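You operate a simulated robot arm through the tools that you are given. There is no shell and no other tool.

You run a simulated robot arm. Do the job below in one go: nothing can be reset, and whatever is moved stays where it is left.

TASK
Fill the basin to the 6 L mark, soak the rack in it till its film pales, then rinse it.
Fine: pull the plug into its dish, rinse the rack clean under the tap, stand it on the grey mat; tap off, basin drained, no more than a splash spilt. Leave the other racks.

The check looks at the end state, three seconds after you hand in, the way a careful person would. Anything else that was tipped, shoved, dropped, spilled or broken makes it a failure.

THE ROBOT
A 6-joint arm with a two-finger gripper, fixed in place. Base frame: the origin is at the foot of the arm, x ahead of it, y to its left, z up; the work surface is at about z = 730. Units: mm, rad, N and s.
Its first joint turns from -2.897 to 2.897 rad. Payload 2.45 kg.
The TCP is the grasp point between the finger pads, 20 mm short of the fingertips. In the tool frame z runs along the fingers and y along their closing line. The gripper opens to 140 mm. The gripper's body begins 168 mm behind the TCP.
Orientation is that of the tool frame in the base frame, as a unit quaternion [x, y, z, w]. With the fingers straight down and closing along the base's y, the tool's x points along the base's -x, its y along +y and its z along -z.

THE INTERFACE
- The arm moves only by the tool arm_command. Its argument "series" is a list of rows, each a list of 3 entries, a list of its own where there are three numbers: the shift along the tool's x, y, z in m, then the turn, a rotation vector about the tool's x, y, z in rad, then the gripper command, from -1 (fully open) to 1 (shut), values between in proportion. In form: [[[x, y, z], [rx, ry, rz], claw], ...]. A call has 1 to 20 rows; each row shifts and turns the commanded pose from where the row before left it, along the tool's axes as they then stand. A row lasts 0.2 s, in which the tool goes at most 50 mm and 0.15 rad; a call with a longer step from one row to the next is refused whole, and so is a gripper value outside its range. A pose out of reach is approached as far as the arm can. The call stops where the force on the tool passes 40 N (or 10 N more than at its start, if that is more) or the arm is blocked; 0.2 s more then pass. Each finger travels about 45 mm/s and halts on what it meets, pressing with about 36 N; the grip force reading is that of the motor and also rises with nothing between the fingers. The clock runs only during rows and for 0.2 s after the last one: add rows that do not move to give the fingers time. It gives the time, the measured TCP pose, the force on the tool (base axes), the opening and the grip force at its end, in the units of the frame above (readings bear some noise), with the torque about the TCP (base axes, N m) and any sound that the robot's microphone picked up.
- Cameras (640 x 400 px; columns grow to the right, rows downward): "scene" is fixed at [400.7, 501.6, 1436.7]; the picture's right is [-0.16, -0.99, 0.00], its down [-0.88, 0.14, -0.46] and it looks along [0.45, -0.07, -0.89] (base axes); focal length 234 px, centre (320, 200). "wrist" rides on the gripper at [78, 11, -209] in the tool frame; the picture's right is [-0.14, 0.99, 0.00], its down [-0.92, -0.13, -0.37] and it looks along [-0.36, -0.05, 0.93] (tool axes); focal length 280 px, centre (320, 200). There is no depth. A picture from a camera that has moved, and an enlarged one, comes with that camera's place and axes in the base frame and with its lens.
- capture(camera): a new picture of that camera. No time passes.
- zoom(camera, box): a new picture of the part [left, top, right, bottom] of that camera's present view, enlarged. No time passes.
- job_done(): hands the job in; it is judged then, once.

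Places have to be worked out from the pictures, the camera data and where the tool is seen. Open the gripper and draw the arm clear of the work before you hand the job in, unless the task says otherwise.

The tools are called after "Request:" as name(argument=value, ...) on one line, values as JSON. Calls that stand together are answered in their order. arm_command: Moves the arm, as the interface text tells. Its arguments: {"type":"object","properties":{"series":{"type":"array","items":{"type":"array"}}},"required":["series"]} The other tools are called the same way: capture (camera) takes a picture; zoom (camera, box) takes an enlarged picture of a part of a camera's view; job_done () hands the job in.

At the start:

```text
t: 0.0
tcp_pos: [663.4, 477.0, 1139.6]
ee_rot: [0.001, 1.0, 0.0, -0.001]
force: [0.0, -0.1, 0.1]
moment: [0.0, 0.02, 0.0]
grip_width: 139.9
grasp_force: 0.0
```

scene: 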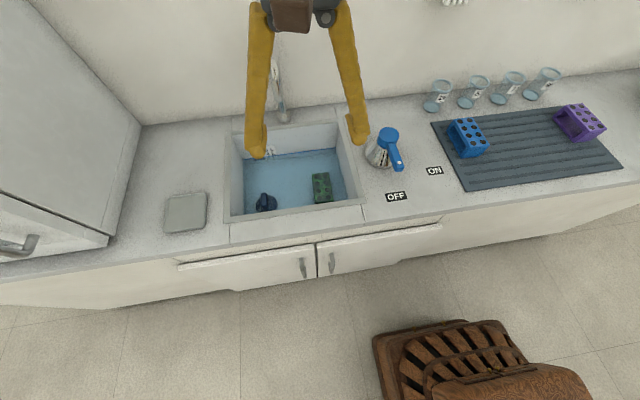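
wrist: 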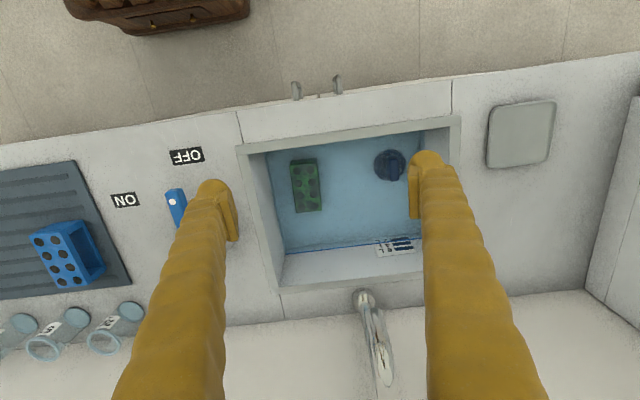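

The pictures show a basin with a plug and a green rack in it, a blue-handled mixer tap lever with OFF/ON labels, a dish at left, and a grey mat with other racks. I look closer first.

Request:
zoom(camera="scene", box=[220, 50, 380, 230])

Request:
zoom(camera="scene", box=[350, 100, 470, 220])

Request:
zoom(camera="wrist", box=[230, 100, 470, 300])

Request:
zoom(camera="wrist", box=[100, 120, 260, 260])

Request:
zoom(camera="scene", box=[410, 50, 640, 200])

Request:
zoom(camera="wrist", box=[300, 230, 460, 400])

```text
2.22 times, centred on (300, 140) of scene
camera zoom: at [400.7, 501.6, 1436.7], right [-0.16, -0.99, 0.0], down [-0.88, 0.14, -0.46], along [0.45, -0.07, -0.89], focal length 520 px, centre (364, 333)
```

zoom: 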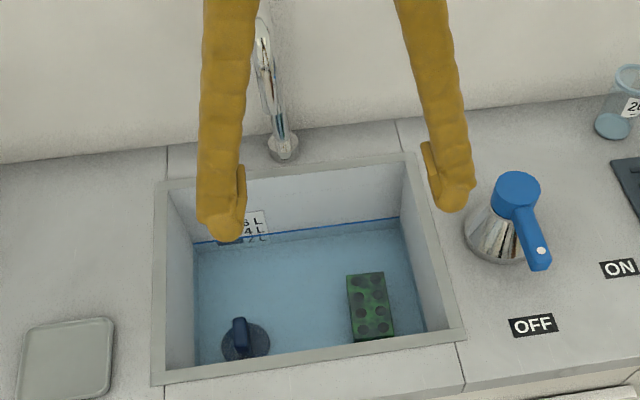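

```text
3.33 times, centred on (410, 160) of scene
camera zoom: at [400.7, 501.6, 1436.7], right [-0.16, -0.99, 0.0], down [-0.88, 0.14, -0.46], along [0.45, -0.07, -0.89], focal length 780 px, centre (20, 333)
```

zoom: 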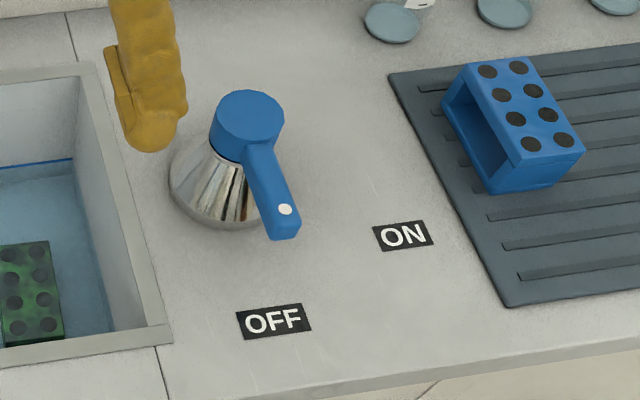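

```text
2.00 times, centred on (350, 200) of wrist
camera zoom: at [585.9, 488.6, 1348.1], right [0.14, 0.99, 0.0], down [0.92, -0.13, 0.37], along [0.36, -0.05, -0.93], focal length 561 px, centre (260, 200)
```

zoom: 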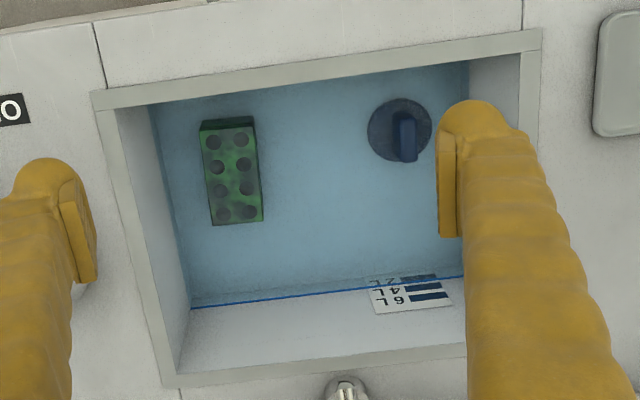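

```text
2.86 times, centred on (180, 190) of wrist
camera zoom: at [585.9, 488.6, 1348.1], right [0.14, 0.99, 0.0], down [0.92, -0.13, 0.37], along [0.36, -0.05, -0.93], focal length 801 px, centre (720, 229)
```

zoom: 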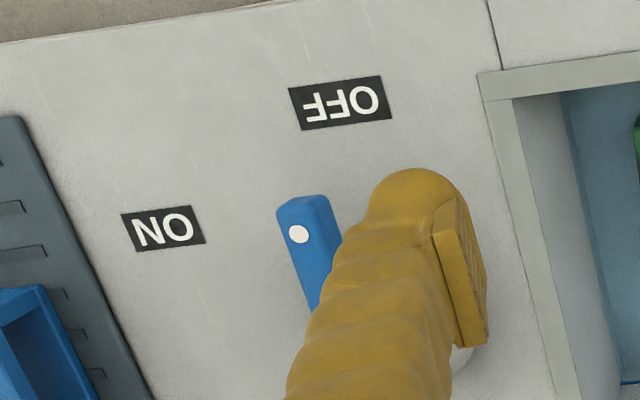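

```text
2.67 times, centred on (525, 125) of scene
camera zoom: at [400.7, 501.6, 1436.7], right [-0.16, -0.99, 0.0], down [-0.88, 0.14, -0.46], along [0.45, -0.07, -0.89], focal length 624 px, centre (-227, 400)
```

zoom: 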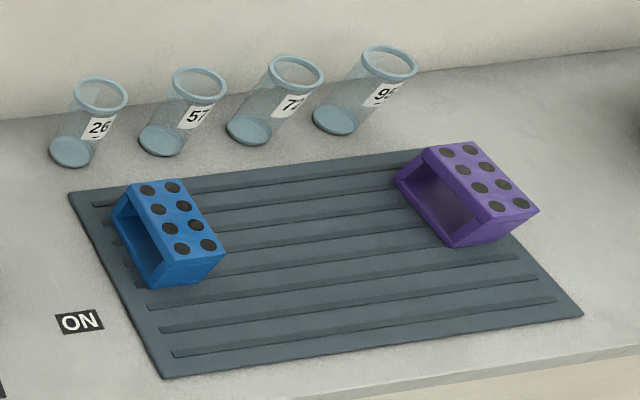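

```text
2.35 times, centred on (380, 315) of wrist
camera zoom: at [585.9, 488.6, 1348.1], right [0.14, 0.99, 0.0], down [0.92, -0.13, 0.37], along [0.36, -0.05, -0.93], focal length 660 px, centre (179, -71)
```

zoom: 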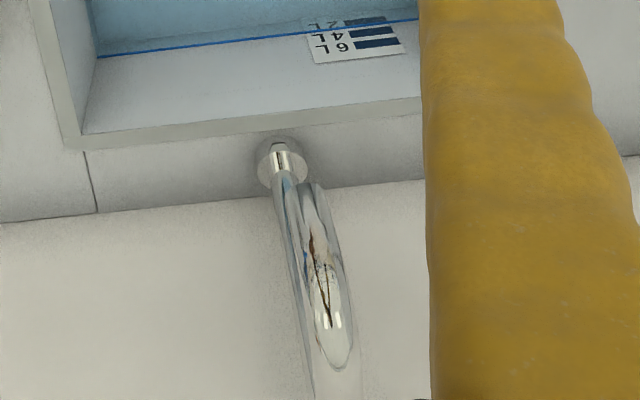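

The counter looks higher than the quoted surface (triangulation gives a rim around z≈880–900), so I want more viewpoints. I move the open gripper sideways over the tap lever, staying high, and look again.

Request:
arm_command(series=[[[0, -0.045, 0], [0, 0, 0], -1], [[0, -0.045, 0], [0, 0, 0], -1], [[0, -0.045, 0], [0, 0, 0], -1], [[0, -0.045, 0], [0, 0, 0], -1], [[0, -0.045, 0], [0, 0, 0], -1], [[0, 0, 0], [0, 0, 0], -1]])

Request:
capture(camera="wrist")

Request:
capture(camera="scene")

Request:
zoom(camera="scene", box=[220, 50, 380, 150])

Request:
zoom(camera="scene", box=[220, 130, 380, 230])

```text
t: 1.4
tcp_pos: [662.4, 248.4, 1142.2]
ee_rot: [0.0, 1.0, 0.0, -0.001]
force: [0.7, 1.2, -0.4]
moment: [-0.01, 0.03, 0.01]
grip_width: 139.9
grasp_force: 0.1
```

```text
taken
camera wrist: at [584.1, 260.7, 1350.5], right [0.14, 0.99, 0.0], down [0.92, -0.13, 0.37], along [0.36, -0.05, -0.93], focal length 280 px, centre (320, 200)
```

wrist: 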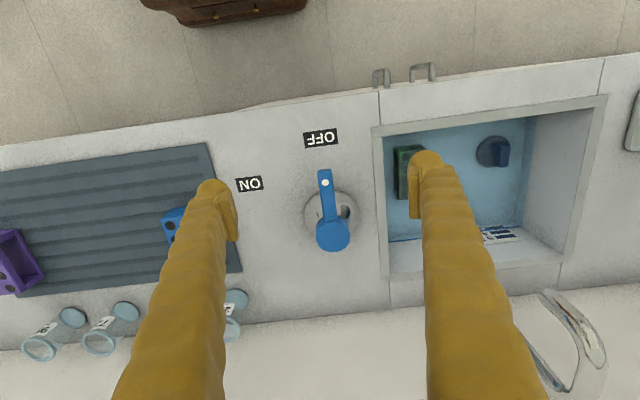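

```text
taken
```

scene: 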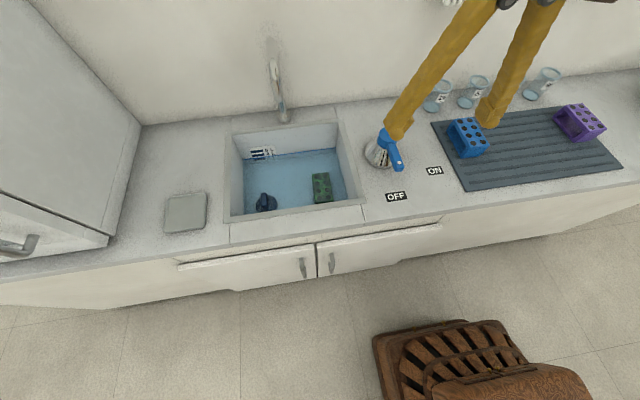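

```text
4.00 times, centred on (300, 100) of scene
camera zoom: at [400.7, 501.6, 1436.7], right [-0.16, -0.99, 0.0], down [-0.88, 0.14, -0.46], along [0.45, -0.07, -0.89], focal length 936 px, centre (400, 600)
```

zoom: 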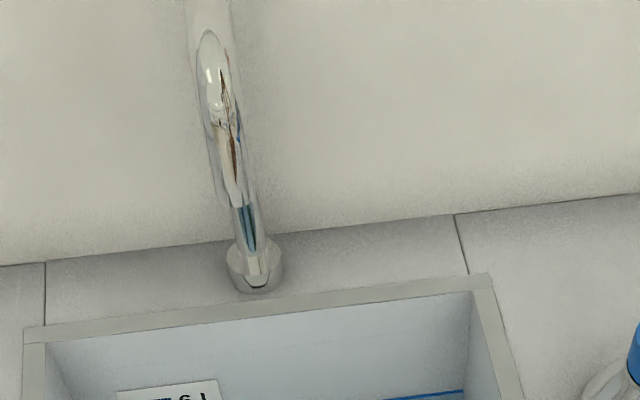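

```text
4.00 times, centred on (300, 180) of scene
camera zoom: at [400.7, 501.6, 1436.7], right [-0.16, -0.99, 0.0], down [-0.88, 0.14, -0.46], along [0.45, -0.07, -0.89], focal length 936 px, centre (400, 280)
```

zoom: 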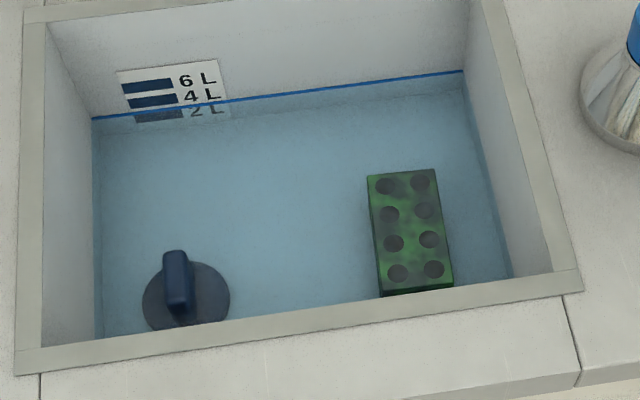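

Triangulation from the two wrist views: basin rim z≈880, floor z≈730, lever pivot near (796,250) pointing at OFF, dish near (702,805), plug near (767,623), rack near (776,429). I look closer at tap, lever, and mat from here.

Request:
zoom(camera="wrist", box=[480, 230, 640, 400])

Request:
zoom(camera="wrist", box=[230, 110, 420, 270])

Request:
zoom(camera="wrist", box=[370, 80, 620, 290])

Request:
zoom(camera="wrist", box=[0, 130, 260, 300])

Request:
zoom(camera="scene", box=[150, 180, 230, 240])

```text
2.35 times, centred on (560, 315) of wrist
camera zoom: at [584.1, 260.7, 1350.5], right [0.14, 0.99, 0.0], down [0.92, -0.13, 0.37], along [0.36, -0.05, -0.93], focal length 660 px, centre (-245, -71)
```

zoom: 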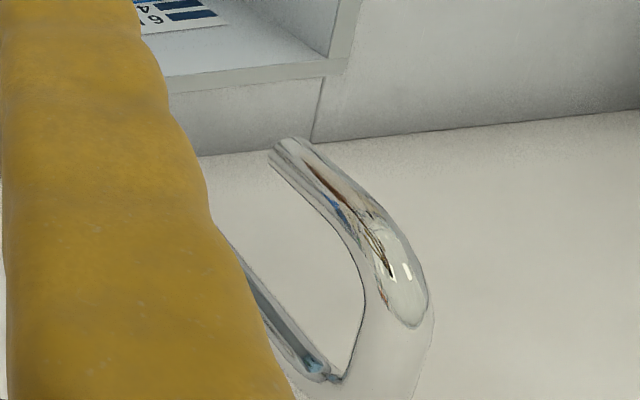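

```text
2.50 times, centred on (325, 190) of wrist
camera zoom: at [584.1, 260.7, 1350.5], right [0.14, 0.99, 0.0], down [0.92, -0.13, 0.37], along [0.36, -0.05, -0.93], focal length 701 px, centre (308, 225)
```

zoom: 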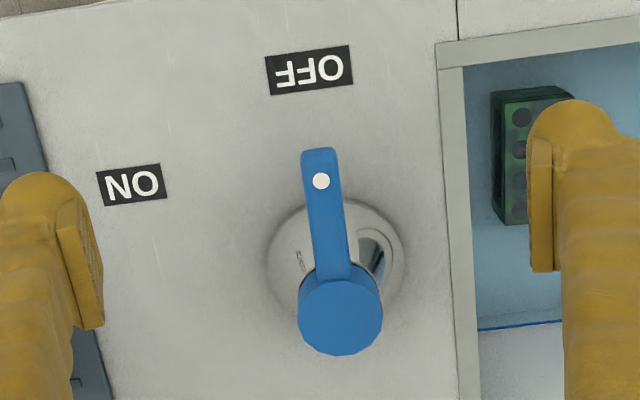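

```text
1.90 times, centred on (495, 185) of wrist
camera zoom: at [584.1, 260.7, 1350.5], right [0.14, 0.99, 0.0], down [0.92, -0.13, 0.37], along [0.36, -0.05, -0.93], focal length 534 px, centre (-13, 229)
```

zoom: 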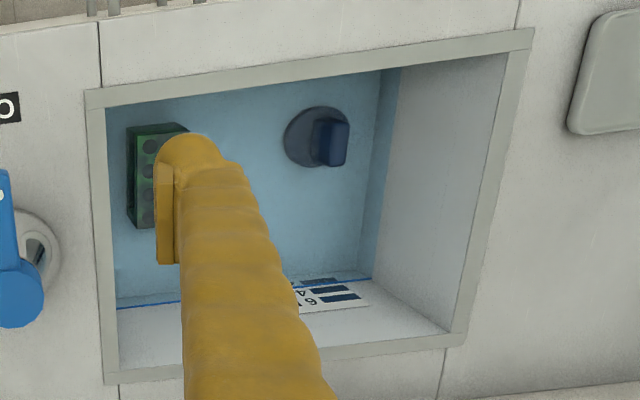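

```text
2.35 times, centred on (130, 215) of wrist
camera zoom: at [584.1, 260.7, 1350.5], right [0.14, 0.99, 0.0], down [0.92, -0.13, 0.37], along [0.36, -0.05, -0.93], focal length 660 px, centre (767, 165)
```

zoom: 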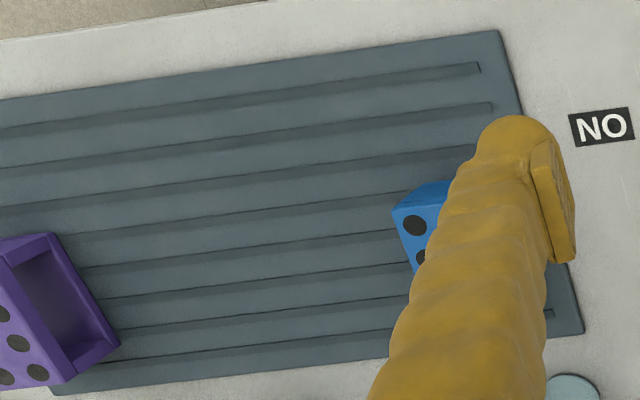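

```text
6.67 times, centred on (190, 210) of scene
camera zoom: at [400.7, 501.6, 1436.7], right [-0.16, -0.99, 0.0], down [-0.88, 0.14, -0.46], along [0.45, -0.07, -0.89], focal length 1560 px, centre (1187, 133)
```

zoom: 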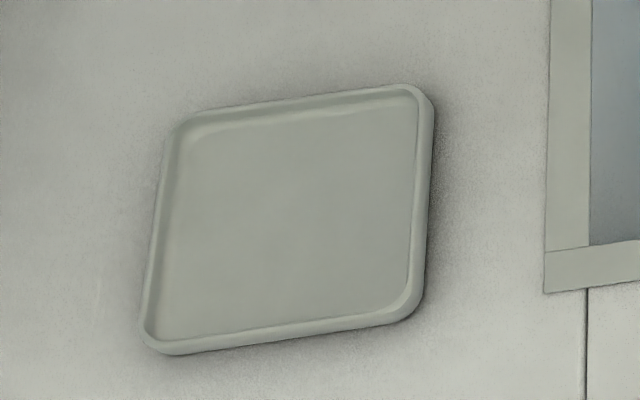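

Lever lies along −x from its pivot at about (796,250), with tip height z≈963. I'll set the fingers to a ~46 mm gap, centre over the lever at x≈715 and come down to z≈1030 to check before straddling it.

Request:
arm_command(series=[[[-0.027, 0.001, 0], [0, 0, 0], 0.35], [[-0.026, 0, 0.0], [0, 0, 0], 0.35], [[0, 0, 0.037], [0, 0, 0], 0.35], [[0, 0, 0.037], [0, 0, 0], 0.35], [[0, 0, 0.037], [0, 0, 0], 0.35], [[0, 0, 0], [0, 0, 0], 0.35], [[0, 0, 0], [0, 0, 0], 0.35]])

Request:
capture(camera="wrist")

Request:
zoom(camera="scene", box=[340, 80, 460, 200])

```text
t: 3.0
tcp_pos: [717.4, 253.7, 1028.0]
ee_rot: [0.0, 1.0, 0.001, -0.001]
force: [-0.5, -0.2, -0.2]
moment: [-0.01, 0.01, -0.03]
grip_width: 45.8
grasp_force: 0.1
```

```text
taken
camera wrist: at [638.7, 265.5, 1237.3], right [0.14, 0.99, 0.0], down [0.92, -0.13, 0.37], along [0.37, -0.05, -0.93], focal length 280 px, centre (320, 200)
```

wrist: 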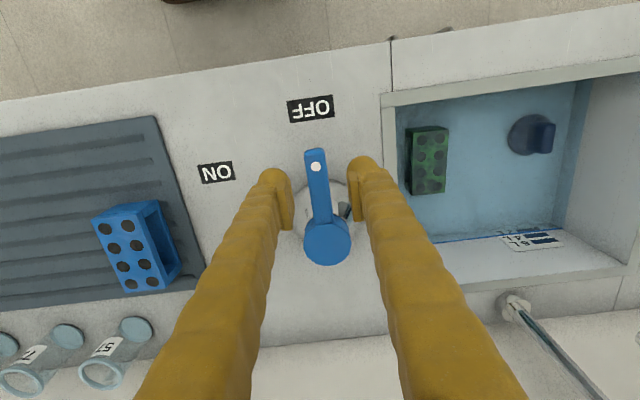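

```text
3.33 times, centred on (400, 140) of scene
camera zoom: at [400.7, 501.6, 1436.7], right [-0.16, -0.99, 0.0], down [-0.88, 0.14, -0.46], along [0.45, -0.07, -0.89], focal length 780 px, centre (53, 400)
```

zoom: 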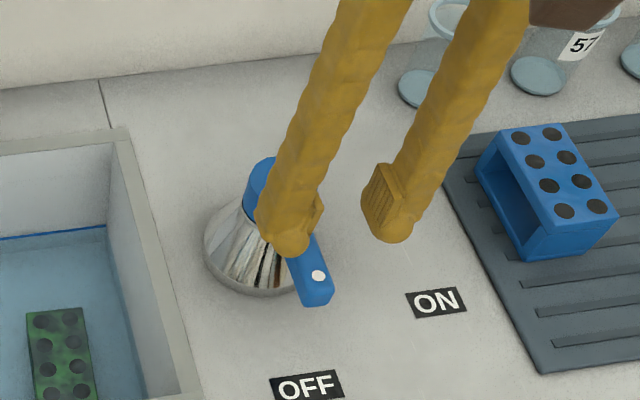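

The fingers straddle the lever line (lever y≈251, gap centre y≈254). I shift 2.5 mm and lower to TCP z≈960.

Request:
arm_command(series=[[[0, -0.0025, 0.02], [0, 0, 0], 0.35], [[0, 0, 0.02], [0, 0, 0], 0.35], [[0, 0, 0.015], [0, 0, 0], 0.35], [[0, 0, 0.012], [0, 0, 0], 0.35], [[0, 0, 0], [0, 0, 0], 0.35]])

Request:
capture(camera="wrist")

Request:
zoom(camera="scene", box=[340, 80, 460, 200])

```text
t: 4.2
tcp_pos: [717.8, 250.2, 963.2]
ee_rot: [-0.001, 1.0, 0.001, 0.0]
force: [0.0, 0.0, -0.3]
moment: [0.0, 0.0, 0.01]
grip_width: 45.7
grasp_force: 0.1
```

```text
taken
camera wrist: at [638.5, 261.6, 1170.9], right [0.14, 0.99, 0.0], down [0.92, -0.13, 0.37], along [0.37, -0.05, -0.93], focal length 280 px, centre (320, 200)
```

wrist: 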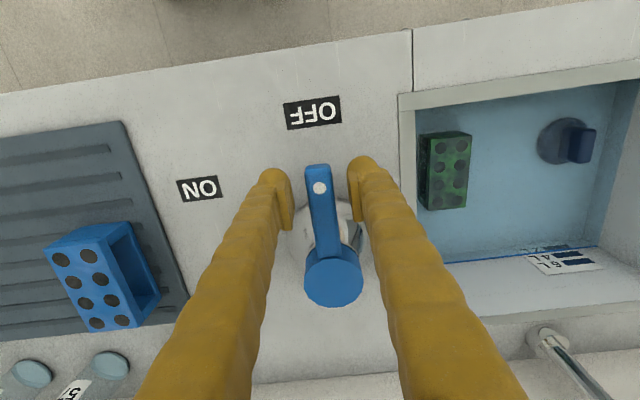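

```text
3.33 times, centred on (400, 140) of scene
camera zoom: at [400.7, 501.6, 1436.7], right [-0.16, -0.99, 0.0], down [-0.88, 0.14, -0.46], along [0.45, -0.07, -0.89], focal length 780 px, centre (53, 400)
```

zoom: 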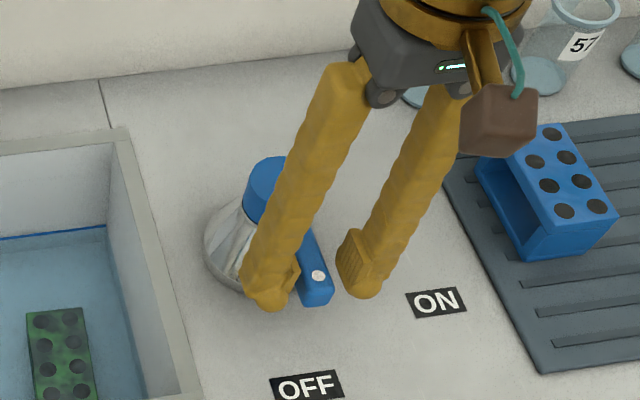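

The lever sits between the fingers. I now swing around the pivot with matching yaw toward ON (8 small steps, about 60°) and check the flow.

Request:
arm_command(series=[[[-0.00066, -0.0101, 0], [0, 0, -0.13], 0.35], [[-0.00066, -0.0101, 0], [0, 0, -0.13], 0.35], [[-0.00066, -0.0101, 0], [0, 0, -0.13], 0.35], [[-0.00066, -0.0101, 0], [0, 0, -0.13], 0.35], [[-0.00066, -0.0101, 0], [0, 0, -0.13], 0.35], [[-0.00066, -0.0101, 0], [0, 0, -0.13], 0.35], [[-0.00066, -0.0101, 0], [0, 0, -0.13], 0.35], [[-0.00066, -0.0101, 0], [0, 0, -0.13], 0.35]])

Request:
capture(camera="wrist")

Request:
zoom(camera="scene", box=[220, 50, 460, 200])

```text
t: 6.0
tcp_pos: [756.2, 183.0, 961.1]
ee_rot: [-0.497, 0.868, 0.001, 0.0]
force: [0.3, 0.4, -0.2]
moment: [0.0, 0.01, 0.02]
grip_width: 45.4
grasp_force: 0.0
```

```text
taken
camera wrist: at [706.9, 122.2, 1170.0], right [-0.79, 0.62, 0.0], down [0.57, 0.73, 0.37], along [0.23, 0.29, -0.93], focal length 280 px, centre (320, 200)
```

wrist: 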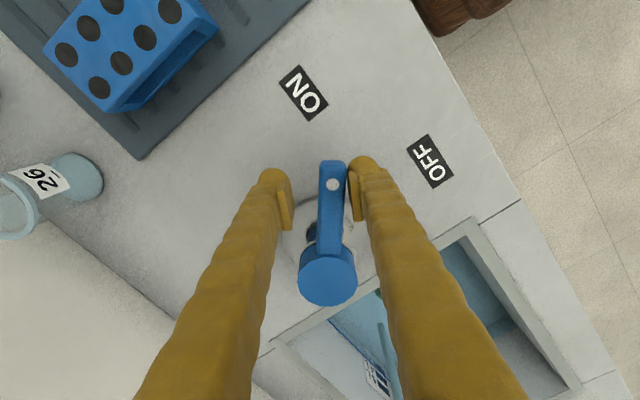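

```text
2.67 times, centred on (340, 125) of scene
camera zoom: at [400.7, 501.6, 1436.7], right [-0.16, -0.99, 0.0], down [-0.88, 0.14, -0.46], along [0.45, -0.07, -0.89], focal length 624 px, centre (267, 400)
```

zoom: 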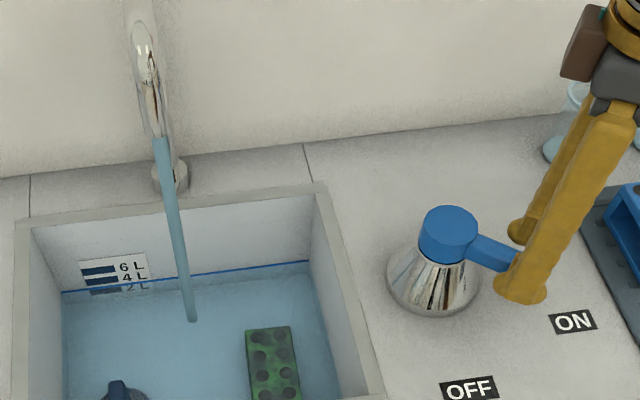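

Water is flowing from the spout into the basin. I hold here for about 2 s to measure the fill rate.

Request:
arm_command(series=[[[0, 0, 0], [0, 0, 0], 0.35], [[0, 0, 0], [0, 0, 0], 0.35], [[0, 0, 0], [0, 0, 0], 0.35], [[0, 0, 0], [0, 0, 0], 0.35], [[0, 0, 0], [0, 0, 0], 0.35], [[0, 0, 0], [0, 0, 0], 0.35], [[0, 0, 0], [0, 0, 0], 0.35], [[0, 0, 0], [0, 0, 0], 0.35], [[0, 0, 0], [0, 0, 0], 0.35], [[0, 0, 0], [0, 0, 0], 0.35]])

Request:
zoom(camera="scene", box=[230, 135, 310, 185])

Request:
zoom(camera="scene", box=[220, 50, 460, 200])

```text
t: 8.2
tcp_pos: [755.2, 183.7, 961.3]
ee_rot: [-0.496, 0.868, 0.0, 0.0]
force: [-0.2, 0.2, -0.1]
moment: [-0.03, 0.01, 0.02]
grip_width: 45.6
grasp_force: 0.0
```

```text
8.00 times, centred on (270, 160) of scene
camera zoom: at [400.7, 501.6, 1436.7], right [-0.16, -0.99, 0.0], down [-0.88, 0.14, -0.46], along [0.45, -0.07, -0.89], focal length 1872 px, centre (720, 520)
```

zoom: 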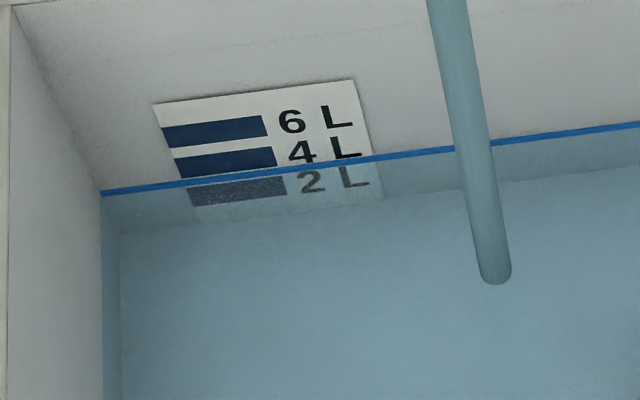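

```text
2.67 times, centred on (340, 125) of scene
camera zoom: at [400.7, 501.6, 1436.7], right [-0.16, -0.99, 0.0], down [-0.88, 0.14, -0.46], along [0.45, -0.07, -0.89], focal length 624 px, centre (267, 400)
```

zoom: 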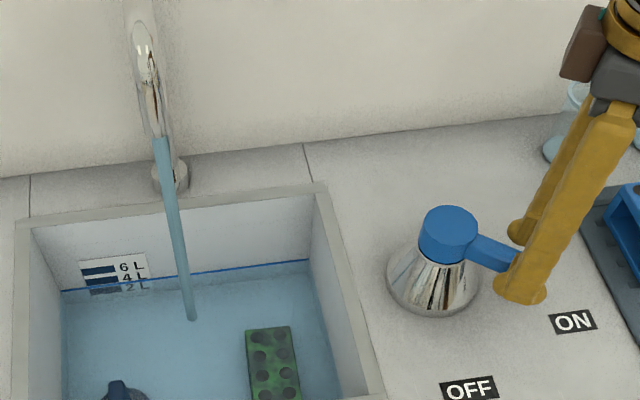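

The waterline sits just under the 4 L bar and is rising slowly. I let it run ~4 s more and compare.

Request:
arm_command(series=[[[0, 0, 0], [0, 0, 0], 0.35], [[0, 0, 0], [0, 0, 0], 0.35], [[0, 0, 0], [0, 0, 0], 0.35], [[0, 0, 0], [0, 0, 0], 0.35], [[0, 0, 0], [0, 0, 0], 0.35], [[0, 0, 0], [0, 0, 0], 0.35], [[0, 0, 0], [0, 0, 0], 0.35], [[0, 0, 0], [0, 0, 0], 0.35], [[0, 0, 0], [0, 0, 0], 0.35], [[0, 0, 0], [0, 0, 0], 0.35], [[0, 0, 0], [0, 0, 0], 0.35], [[0, 0, 0], [0, 0, 0], 0.35], [[0, 0, 0], [0, 0, 0], 0.35], [[0, 0, 0], [0, 0, 0], 0.35], [[0, 0, 0], [0, 0, 0], 0.35], [[0, 0, 0], [0, 0, 0], 0.35], [[0, 0, 0], [0, 0, 0], 0.35], [[0, 0, 0], [0, 0, 0], 0.35], [[0, 0, 0], [0, 0, 0], 0.35], [[0, 0, 0], [0, 0, 0], 0.35]])

Request:
zoom(camera="scene", box=[230, 135, 310, 185])

```text
t: 12.4
tcp_pos: [756.2, 182.3, 962.4]
ee_rot: [-0.497, 0.868, 0.0, 0.0]
force: [0.4, -1.4, 0.0]
moment: [-0.01, 0.01, -0.01]
grip_width: 45.4
grasp_force: 0.1
```

```text
8.00 times, centred on (270, 160) of scene
camera zoom: at [400.7, 501.6, 1436.7], right [-0.16, -0.99, 0.0], down [-0.88, 0.14, -0.46], along [0.45, -0.07, -0.89], focal length 1872 px, centre (720, 520)
```

zoom: 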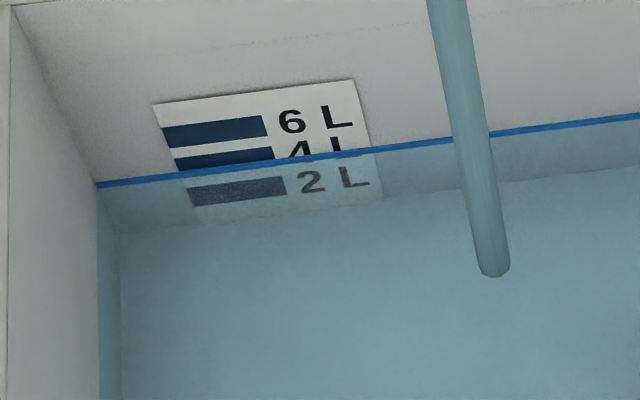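

Level rises roughly 1.3 mm/s (~0.12 L/s), so about 20 s more. I keep waiting in chunks.

Request:
arm_command(series=[[[0, 0, 0], [0, 0, 0], 0.35], [[0, 0, 0], [0, 0, 0], 0.35], [[0, 0, 0], [0, 0, 0], 0.35], [[0, 0, 0], [0, 0, 0], 0.35], [[0, 0, 0], [0, 0, 0], 0.35], [[0, 0, 0], [0, 0, 0], 0.35], [[0, 0, 0], [0, 0, 0], 0.35], [[0, 0, 0], [0, 0, 0], 0.35], [[0, 0, 0], [0, 0, 0], 0.35], [[0, 0, 0], [0, 0, 0], 0.35], [[0, 0, 0], [0, 0, 0], 0.35], [[0, 0, 0], [0, 0, 0], 0.35], [[0, 0, 0], [0, 0, 0], 0.35], [[0, 0, 0], [0, 0, 0], 0.35], [[0, 0, 0], [0, 0, 0], 0.35], [[0, 0, 0], [0, 0, 0], 0.35], [[0, 0, 0], [0, 0, 0], 0.35], [[0, 0, 0], [0, 0, 0], 0.35], [[0, 0, 0], [0, 0, 0], 0.35], [[0, 0, 0], [0, 0, 0], 0.35]])

Request:
arm_command(series=[[[0, 0, 0], [0, 0, 0], 0.35], [[0, 0, 0], [0, 0, 0], 0.35], [[0, 0, 0], [0, 0, 0], 0.35], [[0, 0, 0], [0, 0, 0], 0.35], [[0, 0, 0], [0, 0, 0], 0.35], [[0, 0, 0], [0, 0, 0], 0.35], [[0, 0, 0], [0, 0, 0], 0.35], [[0, 0, 0], [0, 0, 0], 0.35], [[0, 0, 0], [0, 0, 0], 0.35], [[0, 0, 0], [0, 0, 0], 0.35], [[0, 0, 0], [0, 0, 0], 0.35], [[0, 0, 0], [0, 0, 0], 0.35], [[0, 0, 0], [0, 0, 0], 0.35], [[0, 0, 0], [0, 0, 0], 0.35], [[0, 0, 0], [0, 0, 0], 0.35], [[0, 0, 0], [0, 0, 0], 0.35], [[0, 0, 0], [0, 0, 0], 0.35], [[0, 0, 0], [0, 0, 0], 0.35], [[0, 0, 0], [0, 0, 0], 0.35], [[0, 0, 0], [0, 0, 0], 0.35]])

Request:
zoom(camera="scene", box=[230, 135, 310, 185])

```text
t: 16.6
tcp_pos: [755.6, 184.2, 961.5]
ee_rot: [-0.497, 0.868, 0.0, 0.001]
force: [0.2, -1.1, -0.3]
moment: [0.01, -0.01, -0.01]
grip_width: 45.5
grasp_force: 0.0
```

```text
t: 20.8
tcp_pos: [754.8, 183.1, 961.0]
ee_rot: [-0.498, 0.867, 0.0, 0.0]
force: [0.2, -0.6, -0.1]
moment: [0.04, 0.01, -0.01]
grip_width: 45.5
grasp_force: 0.0
```

```text
8.00 times, centred on (270, 160) of scene
camera zoom: at [400.7, 501.6, 1436.7], right [-0.16, -0.99, 0.0], down [-0.88, 0.14, -0.46], along [0.45, -0.07, -0.89], focal length 1872 px, centre (720, 520)
```

zoom: 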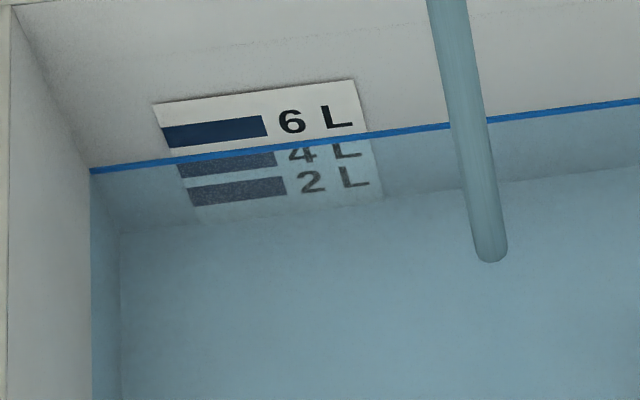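

The line is at the top of the 4 L bar; about 33 px to go at ~1.55 px/s. I wait another ~12 s in chunks and check again.

Request:
arm_command(series=[[[0, 0, 0], [0, 0, 0], 0.35], [[0, 0, 0], [0, 0, 0], 0.35], [[0, 0, 0], [0, 0, 0], 0.35], [[0, 0, 0], [0, 0, 0], 0.35], [[0, 0, 0], [0, 0, 0], 0.35], [[0, 0, 0], [0, 0, 0], 0.35], [[0, 0, 0], [0, 0, 0], 0.35], [[0, 0, 0], [0, 0, 0], 0.35], [[0, 0, 0], [0, 0, 0], 0.35], [[0, 0, 0], [0, 0, 0], 0.35], [[0, 0, 0], [0, 0, 0], 0.35], [[0, 0, 0], [0, 0, 0], 0.35], [[0, 0, 0], [0, 0, 0], 0.35], [[0, 0, 0], [0, 0, 0], 0.35], [[0, 0, 0], [0, 0, 0], 0.35], [[0, 0, 0], [0, 0, 0], 0.35], [[0, 0, 0], [0, 0, 0], 0.35], [[0, 0, 0], [0, 0, 0], 0.35], [[0, 0, 0], [0, 0, 0], 0.35], [[0, 0, 0], [0, 0, 0], 0.35]])

Request:
arm_command(series=[[[0, 0, 0], [0, 0, 0], 0.35], [[0, 0, 0], [0, 0, 0], 0.35], [[0, 0, 0], [0, 0, 0], 0.35], [[0, 0, 0], [0, 0, 0], 0.35], [[0, 0, 0], [0, 0, 0], 0.35], [[0, 0, 0], [0, 0, 0], 0.35], [[0, 0, 0], [0, 0, 0], 0.35], [[0, 0, 0], [0, 0, 0], 0.35], [[0, 0, 0], [0, 0, 0], 0.35], [[0, 0, 0], [0, 0, 0], 0.35], [[0, 0, 0], [0, 0, 0], 0.35], [[0, 0, 0], [0, 0, 0], 0.35], [[0, 0, 0], [0, 0, 0], 0.35], [[0, 0, 0], [0, 0, 0], 0.35], [[0, 0, 0], [0, 0, 0], 0.35], [[0, 0, 0], [0, 0, 0], 0.35], [[0, 0, 0], [0, 0, 0], 0.35], [[0, 0, 0], [0, 0, 0], 0.35], [[0, 0, 0], [0, 0, 0], 0.35], [[0, 0, 0], [0, 0, 0], 0.35]])

Request:
zoom(camera="scene", box=[230, 135, 310, 185])

Request:
zoom(camera="scene", box=[220, 130, 380, 230])

```text
t: 25.0
tcp_pos: [756.9, 183.3, 961.4]
ee_rot: [-0.497, 0.868, 0.0, 0.0]
force: [0.2, -1.2, -0.4]
moment: [-0.01, 0.01, -0.01]
grip_width: 45.4
grasp_force: 0.1
```

```text
t: 29.2
tcp_pos: [755.0, 182.8, 962.4]
ee_rot: [-0.497, 0.868, 0.0, 0.0]
force: [-0.8, 0.6, -1.5]
moment: [-0.01, -0.02, -0.01]
grip_width: 45.4
grasp_force: 0.0
```

```text
8.00 times, centred on (270, 160) of scene
camera zoom: at [400.7, 501.6, 1436.7], right [-0.16, -0.99, 0.0], down [-0.88, 0.14, -0.46], along [0.45, -0.07, -0.89], focal length 1872 px, centre (720, 520)
```

zoom: 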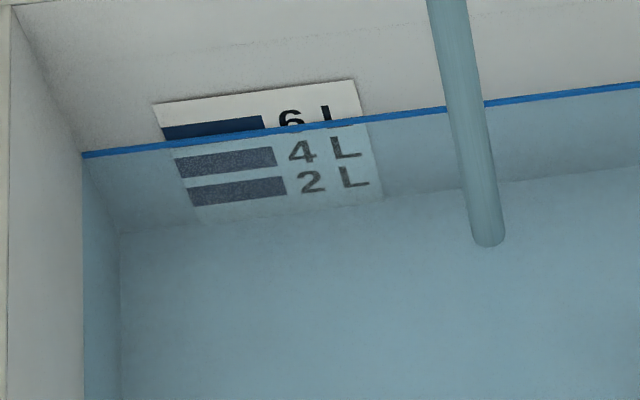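

```text
4.00 times, centred on (300, 180) of scene
camera zoom: at [400.7, 501.6, 1436.7], right [-0.16, -0.99, 0.0], down [-0.88, 0.14, -0.46], along [0.45, -0.07, -0.89], focal length 936 px, centre (400, 280)
```

zoom: 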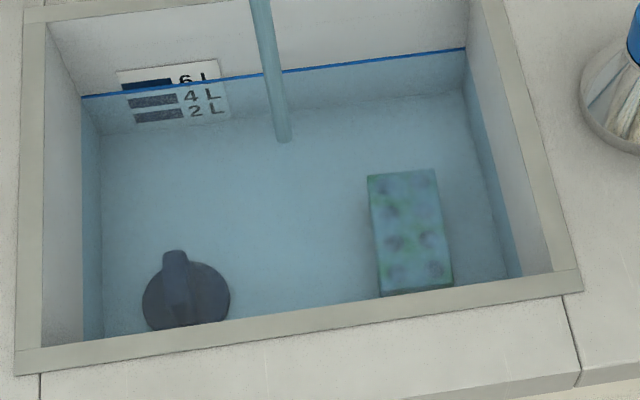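

The water is in the lower part of the 6 L bar and the film already begins to pale. I wait ~3 s more, then check and shut the tap.

Request:
arm_command(series=[[[0, 0, 0], [0, 0, 0], 0.35], [[0, 0, 0], [0, 0, 0], 0.35], [[0, 0, 0], [0, 0, 0], 0.35], [[0, 0, 0], [0, 0, 0], 0.35], [[0, 0, 0], [0, 0, 0], 0.35], [[0, 0, 0], [0, 0, 0], 0.35], [[0, 0, 0], [0, 0, 0], 0.35], [[0, 0, 0], [0, 0, 0], 0.35], [[0, 0, 0], [0, 0, 0], 0.35], [[0, 0, 0], [0, 0, 0], 0.35], [[0, 0, 0], [0, 0, 0], 0.35], [[0, 0, 0], [0, 0, 0], 0.35], [[0, 0, 0], [0, 0, 0], 0.35], [[0, 0, 0], [0, 0, 0], 0.35], [[0, 0, 0], [0, 0, 0], 0.35]])

Request:
zoom(camera="scene", box=[230, 135, 310, 185])

```text
t: 32.4
tcp_pos: [756.2, 182.5, 961.5]
ee_rot: [-0.497, 0.868, 0.001, 0.001]
force: [0.0, 0.1, 0.1]
moment: [0.01, 0.04, -0.01]
grip_width: 45.6
grasp_force: 0.1
```

```text
8.00 times, centred on (270, 160) of scene
camera zoom: at [400.7, 501.6, 1436.7], right [-0.16, -0.99, 0.0], down [-0.88, 0.14, -0.46], along [0.45, -0.07, -0.89], focal length 1872 px, centre (720, 520)
```

zoom: 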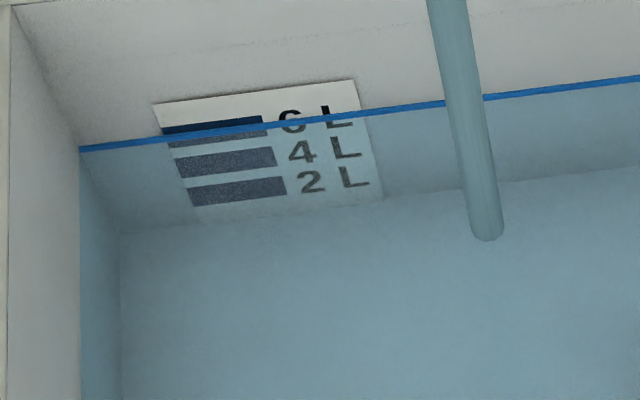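

The line is at about the middle of the 6 L bar. One more second, then I swing the lever back to OFF with the other finger.

Request:
arm_command(series=[[[0, 0, 0], [0, 0, 0], 0.35], [[0, 0, 0], [0, 0, 0], 0.35], [[0, 0, 0], [0, 0, 0], 0.35], [[-0.00066, 0.0101, 0], [0, 0, 0.13], 0.35], [[-0.00066, 0.0101, 0], [0, 0, 0.13], 0.35], [[-0.00066, 0.0101, 0], [0, 0, 0.13], 0.35], [[-0.00066, 0.0101, 0], [0, 0, 0.13], 0.35], [[-0.00066, 0.0101, 0], [0, 0, 0.13], 0.35], [[-0.00066, 0.0101, 0], [0, 0, 0.13], 0.35], [[-0.00066, 0.0101, 0], [0, 0, 0.13], 0.35], [[-0.00066, 0.0101, 0], [0, 0, 0.13], 0.35]])

Request:
capture(camera="wrist")

Request:
zoom(camera="scene", box=[220, 50, 460, 200])

Request:
zoom(camera="scene", box=[230, 135, 310, 185])

```text
t: 34.8
tcp_pos: [716.0, 250.0, 961.7]
ee_rot: [0.0, 1.0, 0.001, 0.0]
force: [-0.6, -0.8, 0.0]
moment: [-0.04, 0.02, 0.01]
grip_width: 45.7
grasp_force: 0.2
```

```text
taken
camera wrist: at [637.4, 262.9, 1170.0], right [0.14, 0.99, 0.0], down [0.92, -0.13, 0.37], along [0.36, -0.05, -0.93], focal length 280 px, centre (320, 200)
```

wrist: 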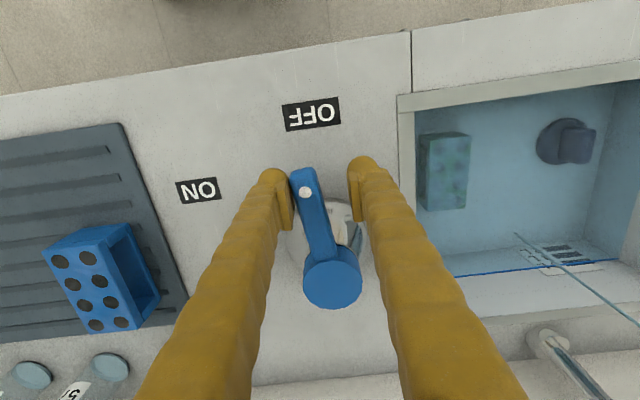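

```text
2.67 times, centred on (340, 125) of scene
camera zoom: at [400.7, 501.6, 1436.7], right [-0.16, -0.99, 0.0], down [-0.88, 0.14, -0.46], along [0.45, -0.07, -0.89], focal length 624 px, centre (267, 400)
```

zoom: 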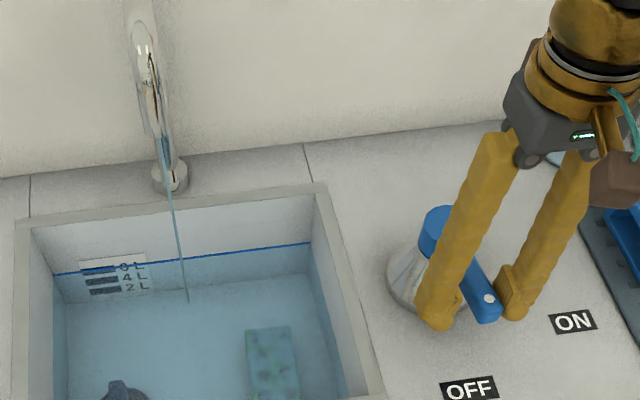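

```text
8.00 times, centred on (270, 160) of scene
camera zoom: at [400.7, 501.6, 1436.7], right [-0.16, -0.99, 0.0], down [-0.88, 0.14, -0.46], along [0.45, -0.07, -0.89], focal length 1872 px, centre (720, 520)
```

zoom: 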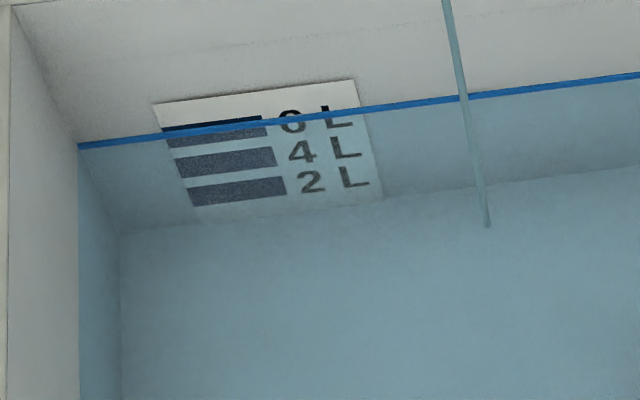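

Only a thin trickle remains with the level at ~3/4 of the 6 L bar; the lever lags by the finger play. I push on a bit further to bring it fully to OFF.

Request:
arm_command(series=[[[-0.0003, 0.0066, 0], [0, 0, 0.085], 0.35], [[-0.0003, 0.0066, 0], [0, 0, 0.085], 0.35], [[0, 0, 0], [0, 0, 0], 0.35]])

Request:
capture(camera="wrist")

Request:
zoom(camera="scene", box=[220, 50, 460, 200])

```text
t: 35.6
tcp_pos: [718.5, 264.1, 961.8]
ee_rot: [0.085, 0.996, -0.001, 0.001]
force: [3.5, -9.9, 0.6]
moment: [0.0, 0.0, 0.26]
grip_width: 51.5
grasp_force: 4.3
```

```text
taken
camera wrist: at [643.3, 288.7, 1169.8], right [0.3, 0.95, 0.0], down [0.89, -0.28, 0.37], along [0.35, -0.11, -0.93], focal length 280 px, centre (320, 200)
```

wrist: 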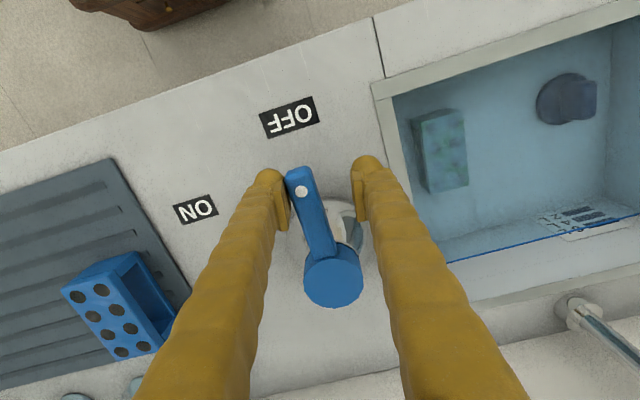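

```text
2.67 times, centred on (340, 125) of scene
camera zoom: at [400.7, 501.6, 1436.7], right [-0.16, -0.99, 0.0], down [-0.88, 0.14, -0.46], along [0.45, -0.07, -0.89], focal length 624 px, centre (267, 400)
```

zoom: 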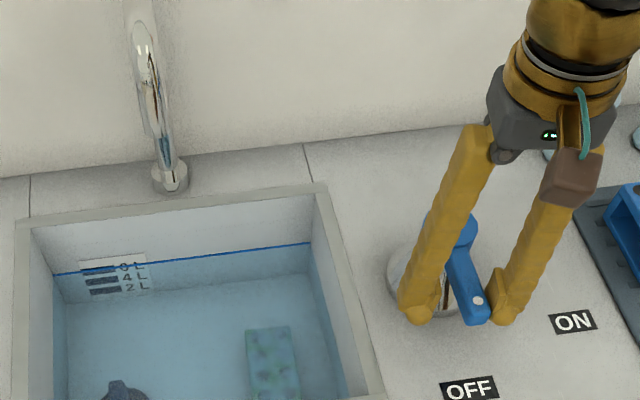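

The tap is fully off (lever against its stop, no stream). I back off the lever, lift clear, square the yaw and move over toward the plug for a look, staying at z≈1100.

Request:
arm_command(series=[[[0, -0.009, 0], [0, 0, 0], 0.2], [[0, 0, -0.03], [0, 0, 0], 0.0], [[0, 0, -0.045], [0, 0, -0.085], -0.3], [[0, 0, -0.045], [0, 0, -0.085], -0.5], [[0, 0.02, -0.02], [0, 0, 0], -0.5], [[0, 0.048, 0], [0, 0, 0], -0.5], [[0, 0.048, 0], [0, 0, 0], -0.5], [[0, 0.048, 0], [0, 0, 0], -0.5], [[0, 0.048, 0], [0, 0, 0], -0.5], [[0, 0.048, 0], [0, 0, 0], -0.5], [[0, 0.048, 0], [0, 0, 0], -0.5], [[0, 0.03, 0], [0, 0, 0], -0.5], [[0, 0, 0], [0, 0, 0], -0.5]])

Request:
capture(camera="wrist")

Request:
capture(camera="scene")

```text
t: 38.4
tcp_pos: [717.0, 593.0, 1102.1]
ee_rot: [0.0, 1.0, -0.001, 0.0]
force: [-0.4, 0.2, 0.3]
moment: [0.03, -0.03, -0.01]
grip_width: 104.9
grasp_force: 0.1
```

```text
taken
camera wrist: at [638.7, 605.1, 1309.2], right [0.14, 0.99, 0.0], down [0.92, -0.13, 0.37], along [0.37, -0.05, -0.93], focal length 280 px, centre (320, 200)
```

wrist: 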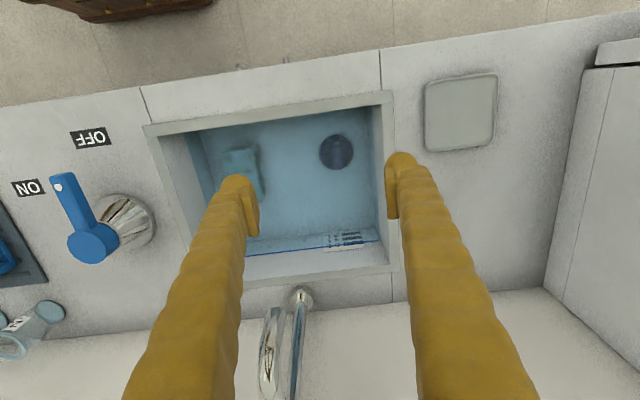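

```text
taken
```

scene: 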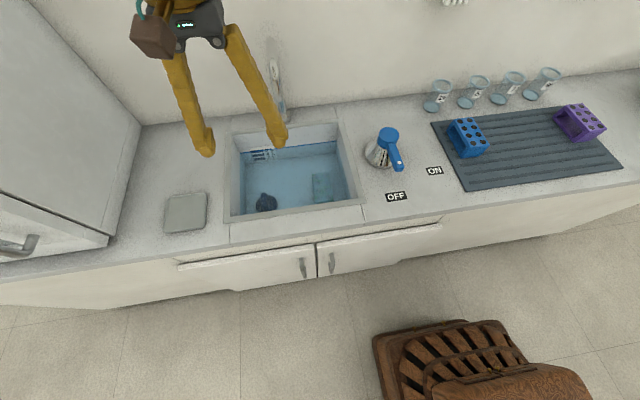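

I zoom onto the plug, rack and dish from here.

Request:
zoom(camera="wrist", box=[280, 110, 380, 190])

Request:
zoom(camera="wrist", box=[180, 110, 280, 190])

Request:
zoom(camera="scene", box=[230, 165, 350, 225])

Request:
zoom(camera="wrist", box=[400, 50, 520, 170])

```text
5.00 times, centred on (330, 150) of wrist
camera zoom: at [638.7, 605.1, 1309.2], right [0.14, 0.99, 0.0], down [0.92, -0.13, 0.37], along [0.37, -0.05, -0.93], focal length 1402 px, centre (270, 450)
```

zoom: 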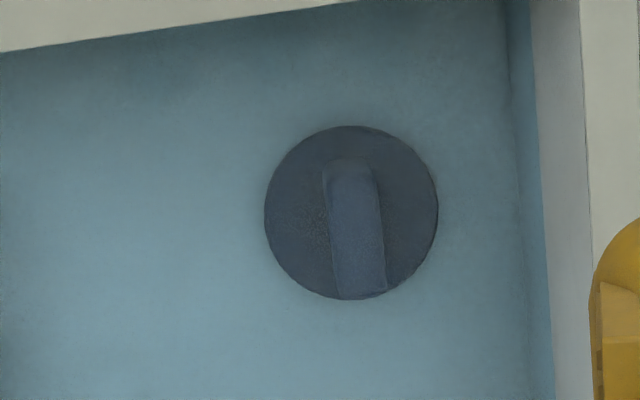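

```text
5.00 times, centred on (230, 150) of wrist
camera zoom: at [638.7, 605.1, 1309.2], right [0.14, 0.99, 0.0], down [0.92, -0.13, 0.37], along [0.37, -0.05, -0.93], focal length 1402 px, centre (770, 450)
```

zoom: 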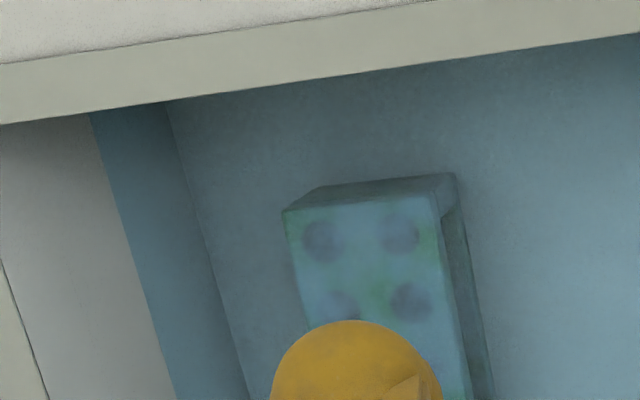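

```text
5.33 times, centred on (290, 195) of scene
camera zoom: at [400.7, 501.6, 1436.7], right [-0.16, -0.99, 0.0], down [-0.88, 0.14, -0.46], along [0.45, -0.07, -0.89], focal length 1248 px, centre (480, 227)
```

zoom: 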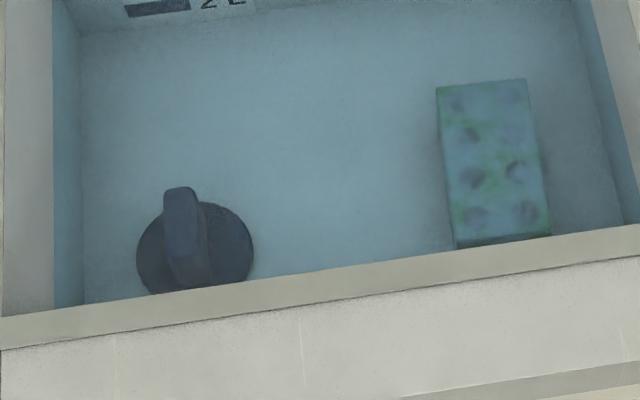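

```text
3.33 times, centred on (460, 110) of wrist
camera zoom: at [638.7, 605.1, 1309.2], right [0.14, 0.99, 0.0], down [0.92, -0.13, 0.37], along [0.37, -0.05, -0.93], focal length 935 px, centre (-147, 500)
```

zoom: 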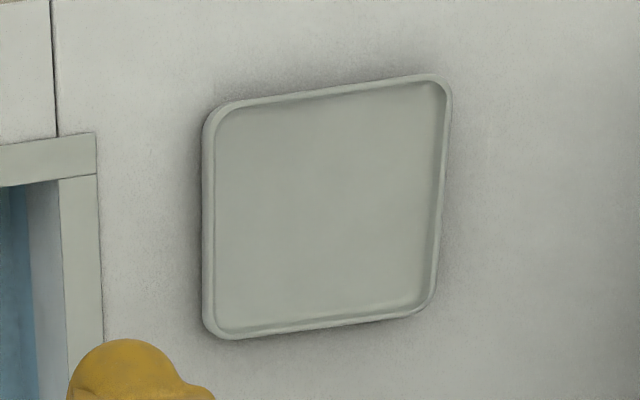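

The film is mostly pale with a few green spots, so it needs more soaking. Meanwhile I test whether the arm can reach over the dish at about (700,805) with the tool vertical, high above the counter.

Request:
arm_command(series=[[[0, 0.045, 0], [0, 0, 0], -0.5], [[0, 0.045, 0], [0, 0, 0], -0.5], [[0.005, 0.045, 0], [0, 0, 0], -0.5], [[0.005, 0.045, 0], [0, 0, 0], -0.5], [[0.005, 0.03, 0], [0, 0, 0], -0.5], [[0, 0, 0.03], [0, 0, 0], -0.5], [[0, 0, 0.03], [0, 0, 0], -0.5], [[0, 0, 0.03], [0, 0, 0], -0.5], [[0, 0, 0], [0, 0, 0], -0.5], [[0, 0, 0], [0, 0, 0], -0.5]])

Request:
capture(camera="wrist")

Request:
zoom(camera="scene", box=[230, 135, 350, 225])

```text
t: 40.6
tcp_pos: [703.0, 803.6, 1012.1]
ee_rot: [0.0, 1.0, -0.001, 0.0]
force: [0.0, 0.9, -0.2]
moment: [-0.01, 0.01, -0.02]
grip_width: 105.0
grasp_force: 0.1
```

```text
taken
camera wrist: at [624.3, 815.2, 1219.9], right [0.14, 0.99, 0.0], down [0.92, -0.13, 0.37], along [0.36, -0.05, -0.93], focal length 280 px, centre (320, 200)
```

wrist: 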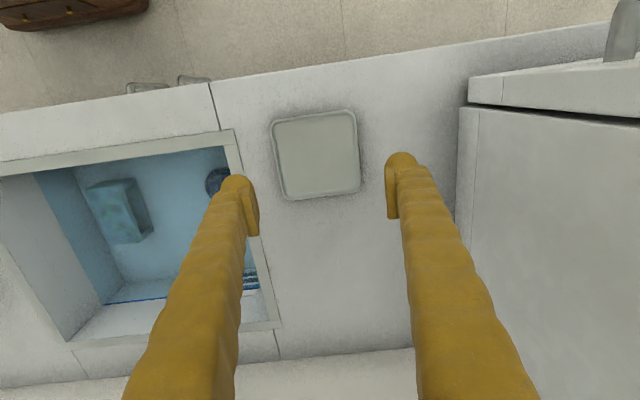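

```text
4.44 times, centred on (290, 180) of scene
camera zoom: at [400.7, 501.6, 1436.7], right [-0.16, -0.99, 0.0], down [-0.88, 0.14, -0.46], along [0.45, -0.07, -0.89], focal length 1040 px, centre (453, 289)
```

zoom: 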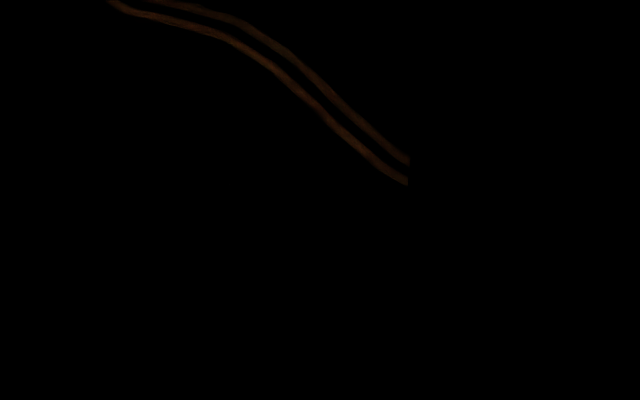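

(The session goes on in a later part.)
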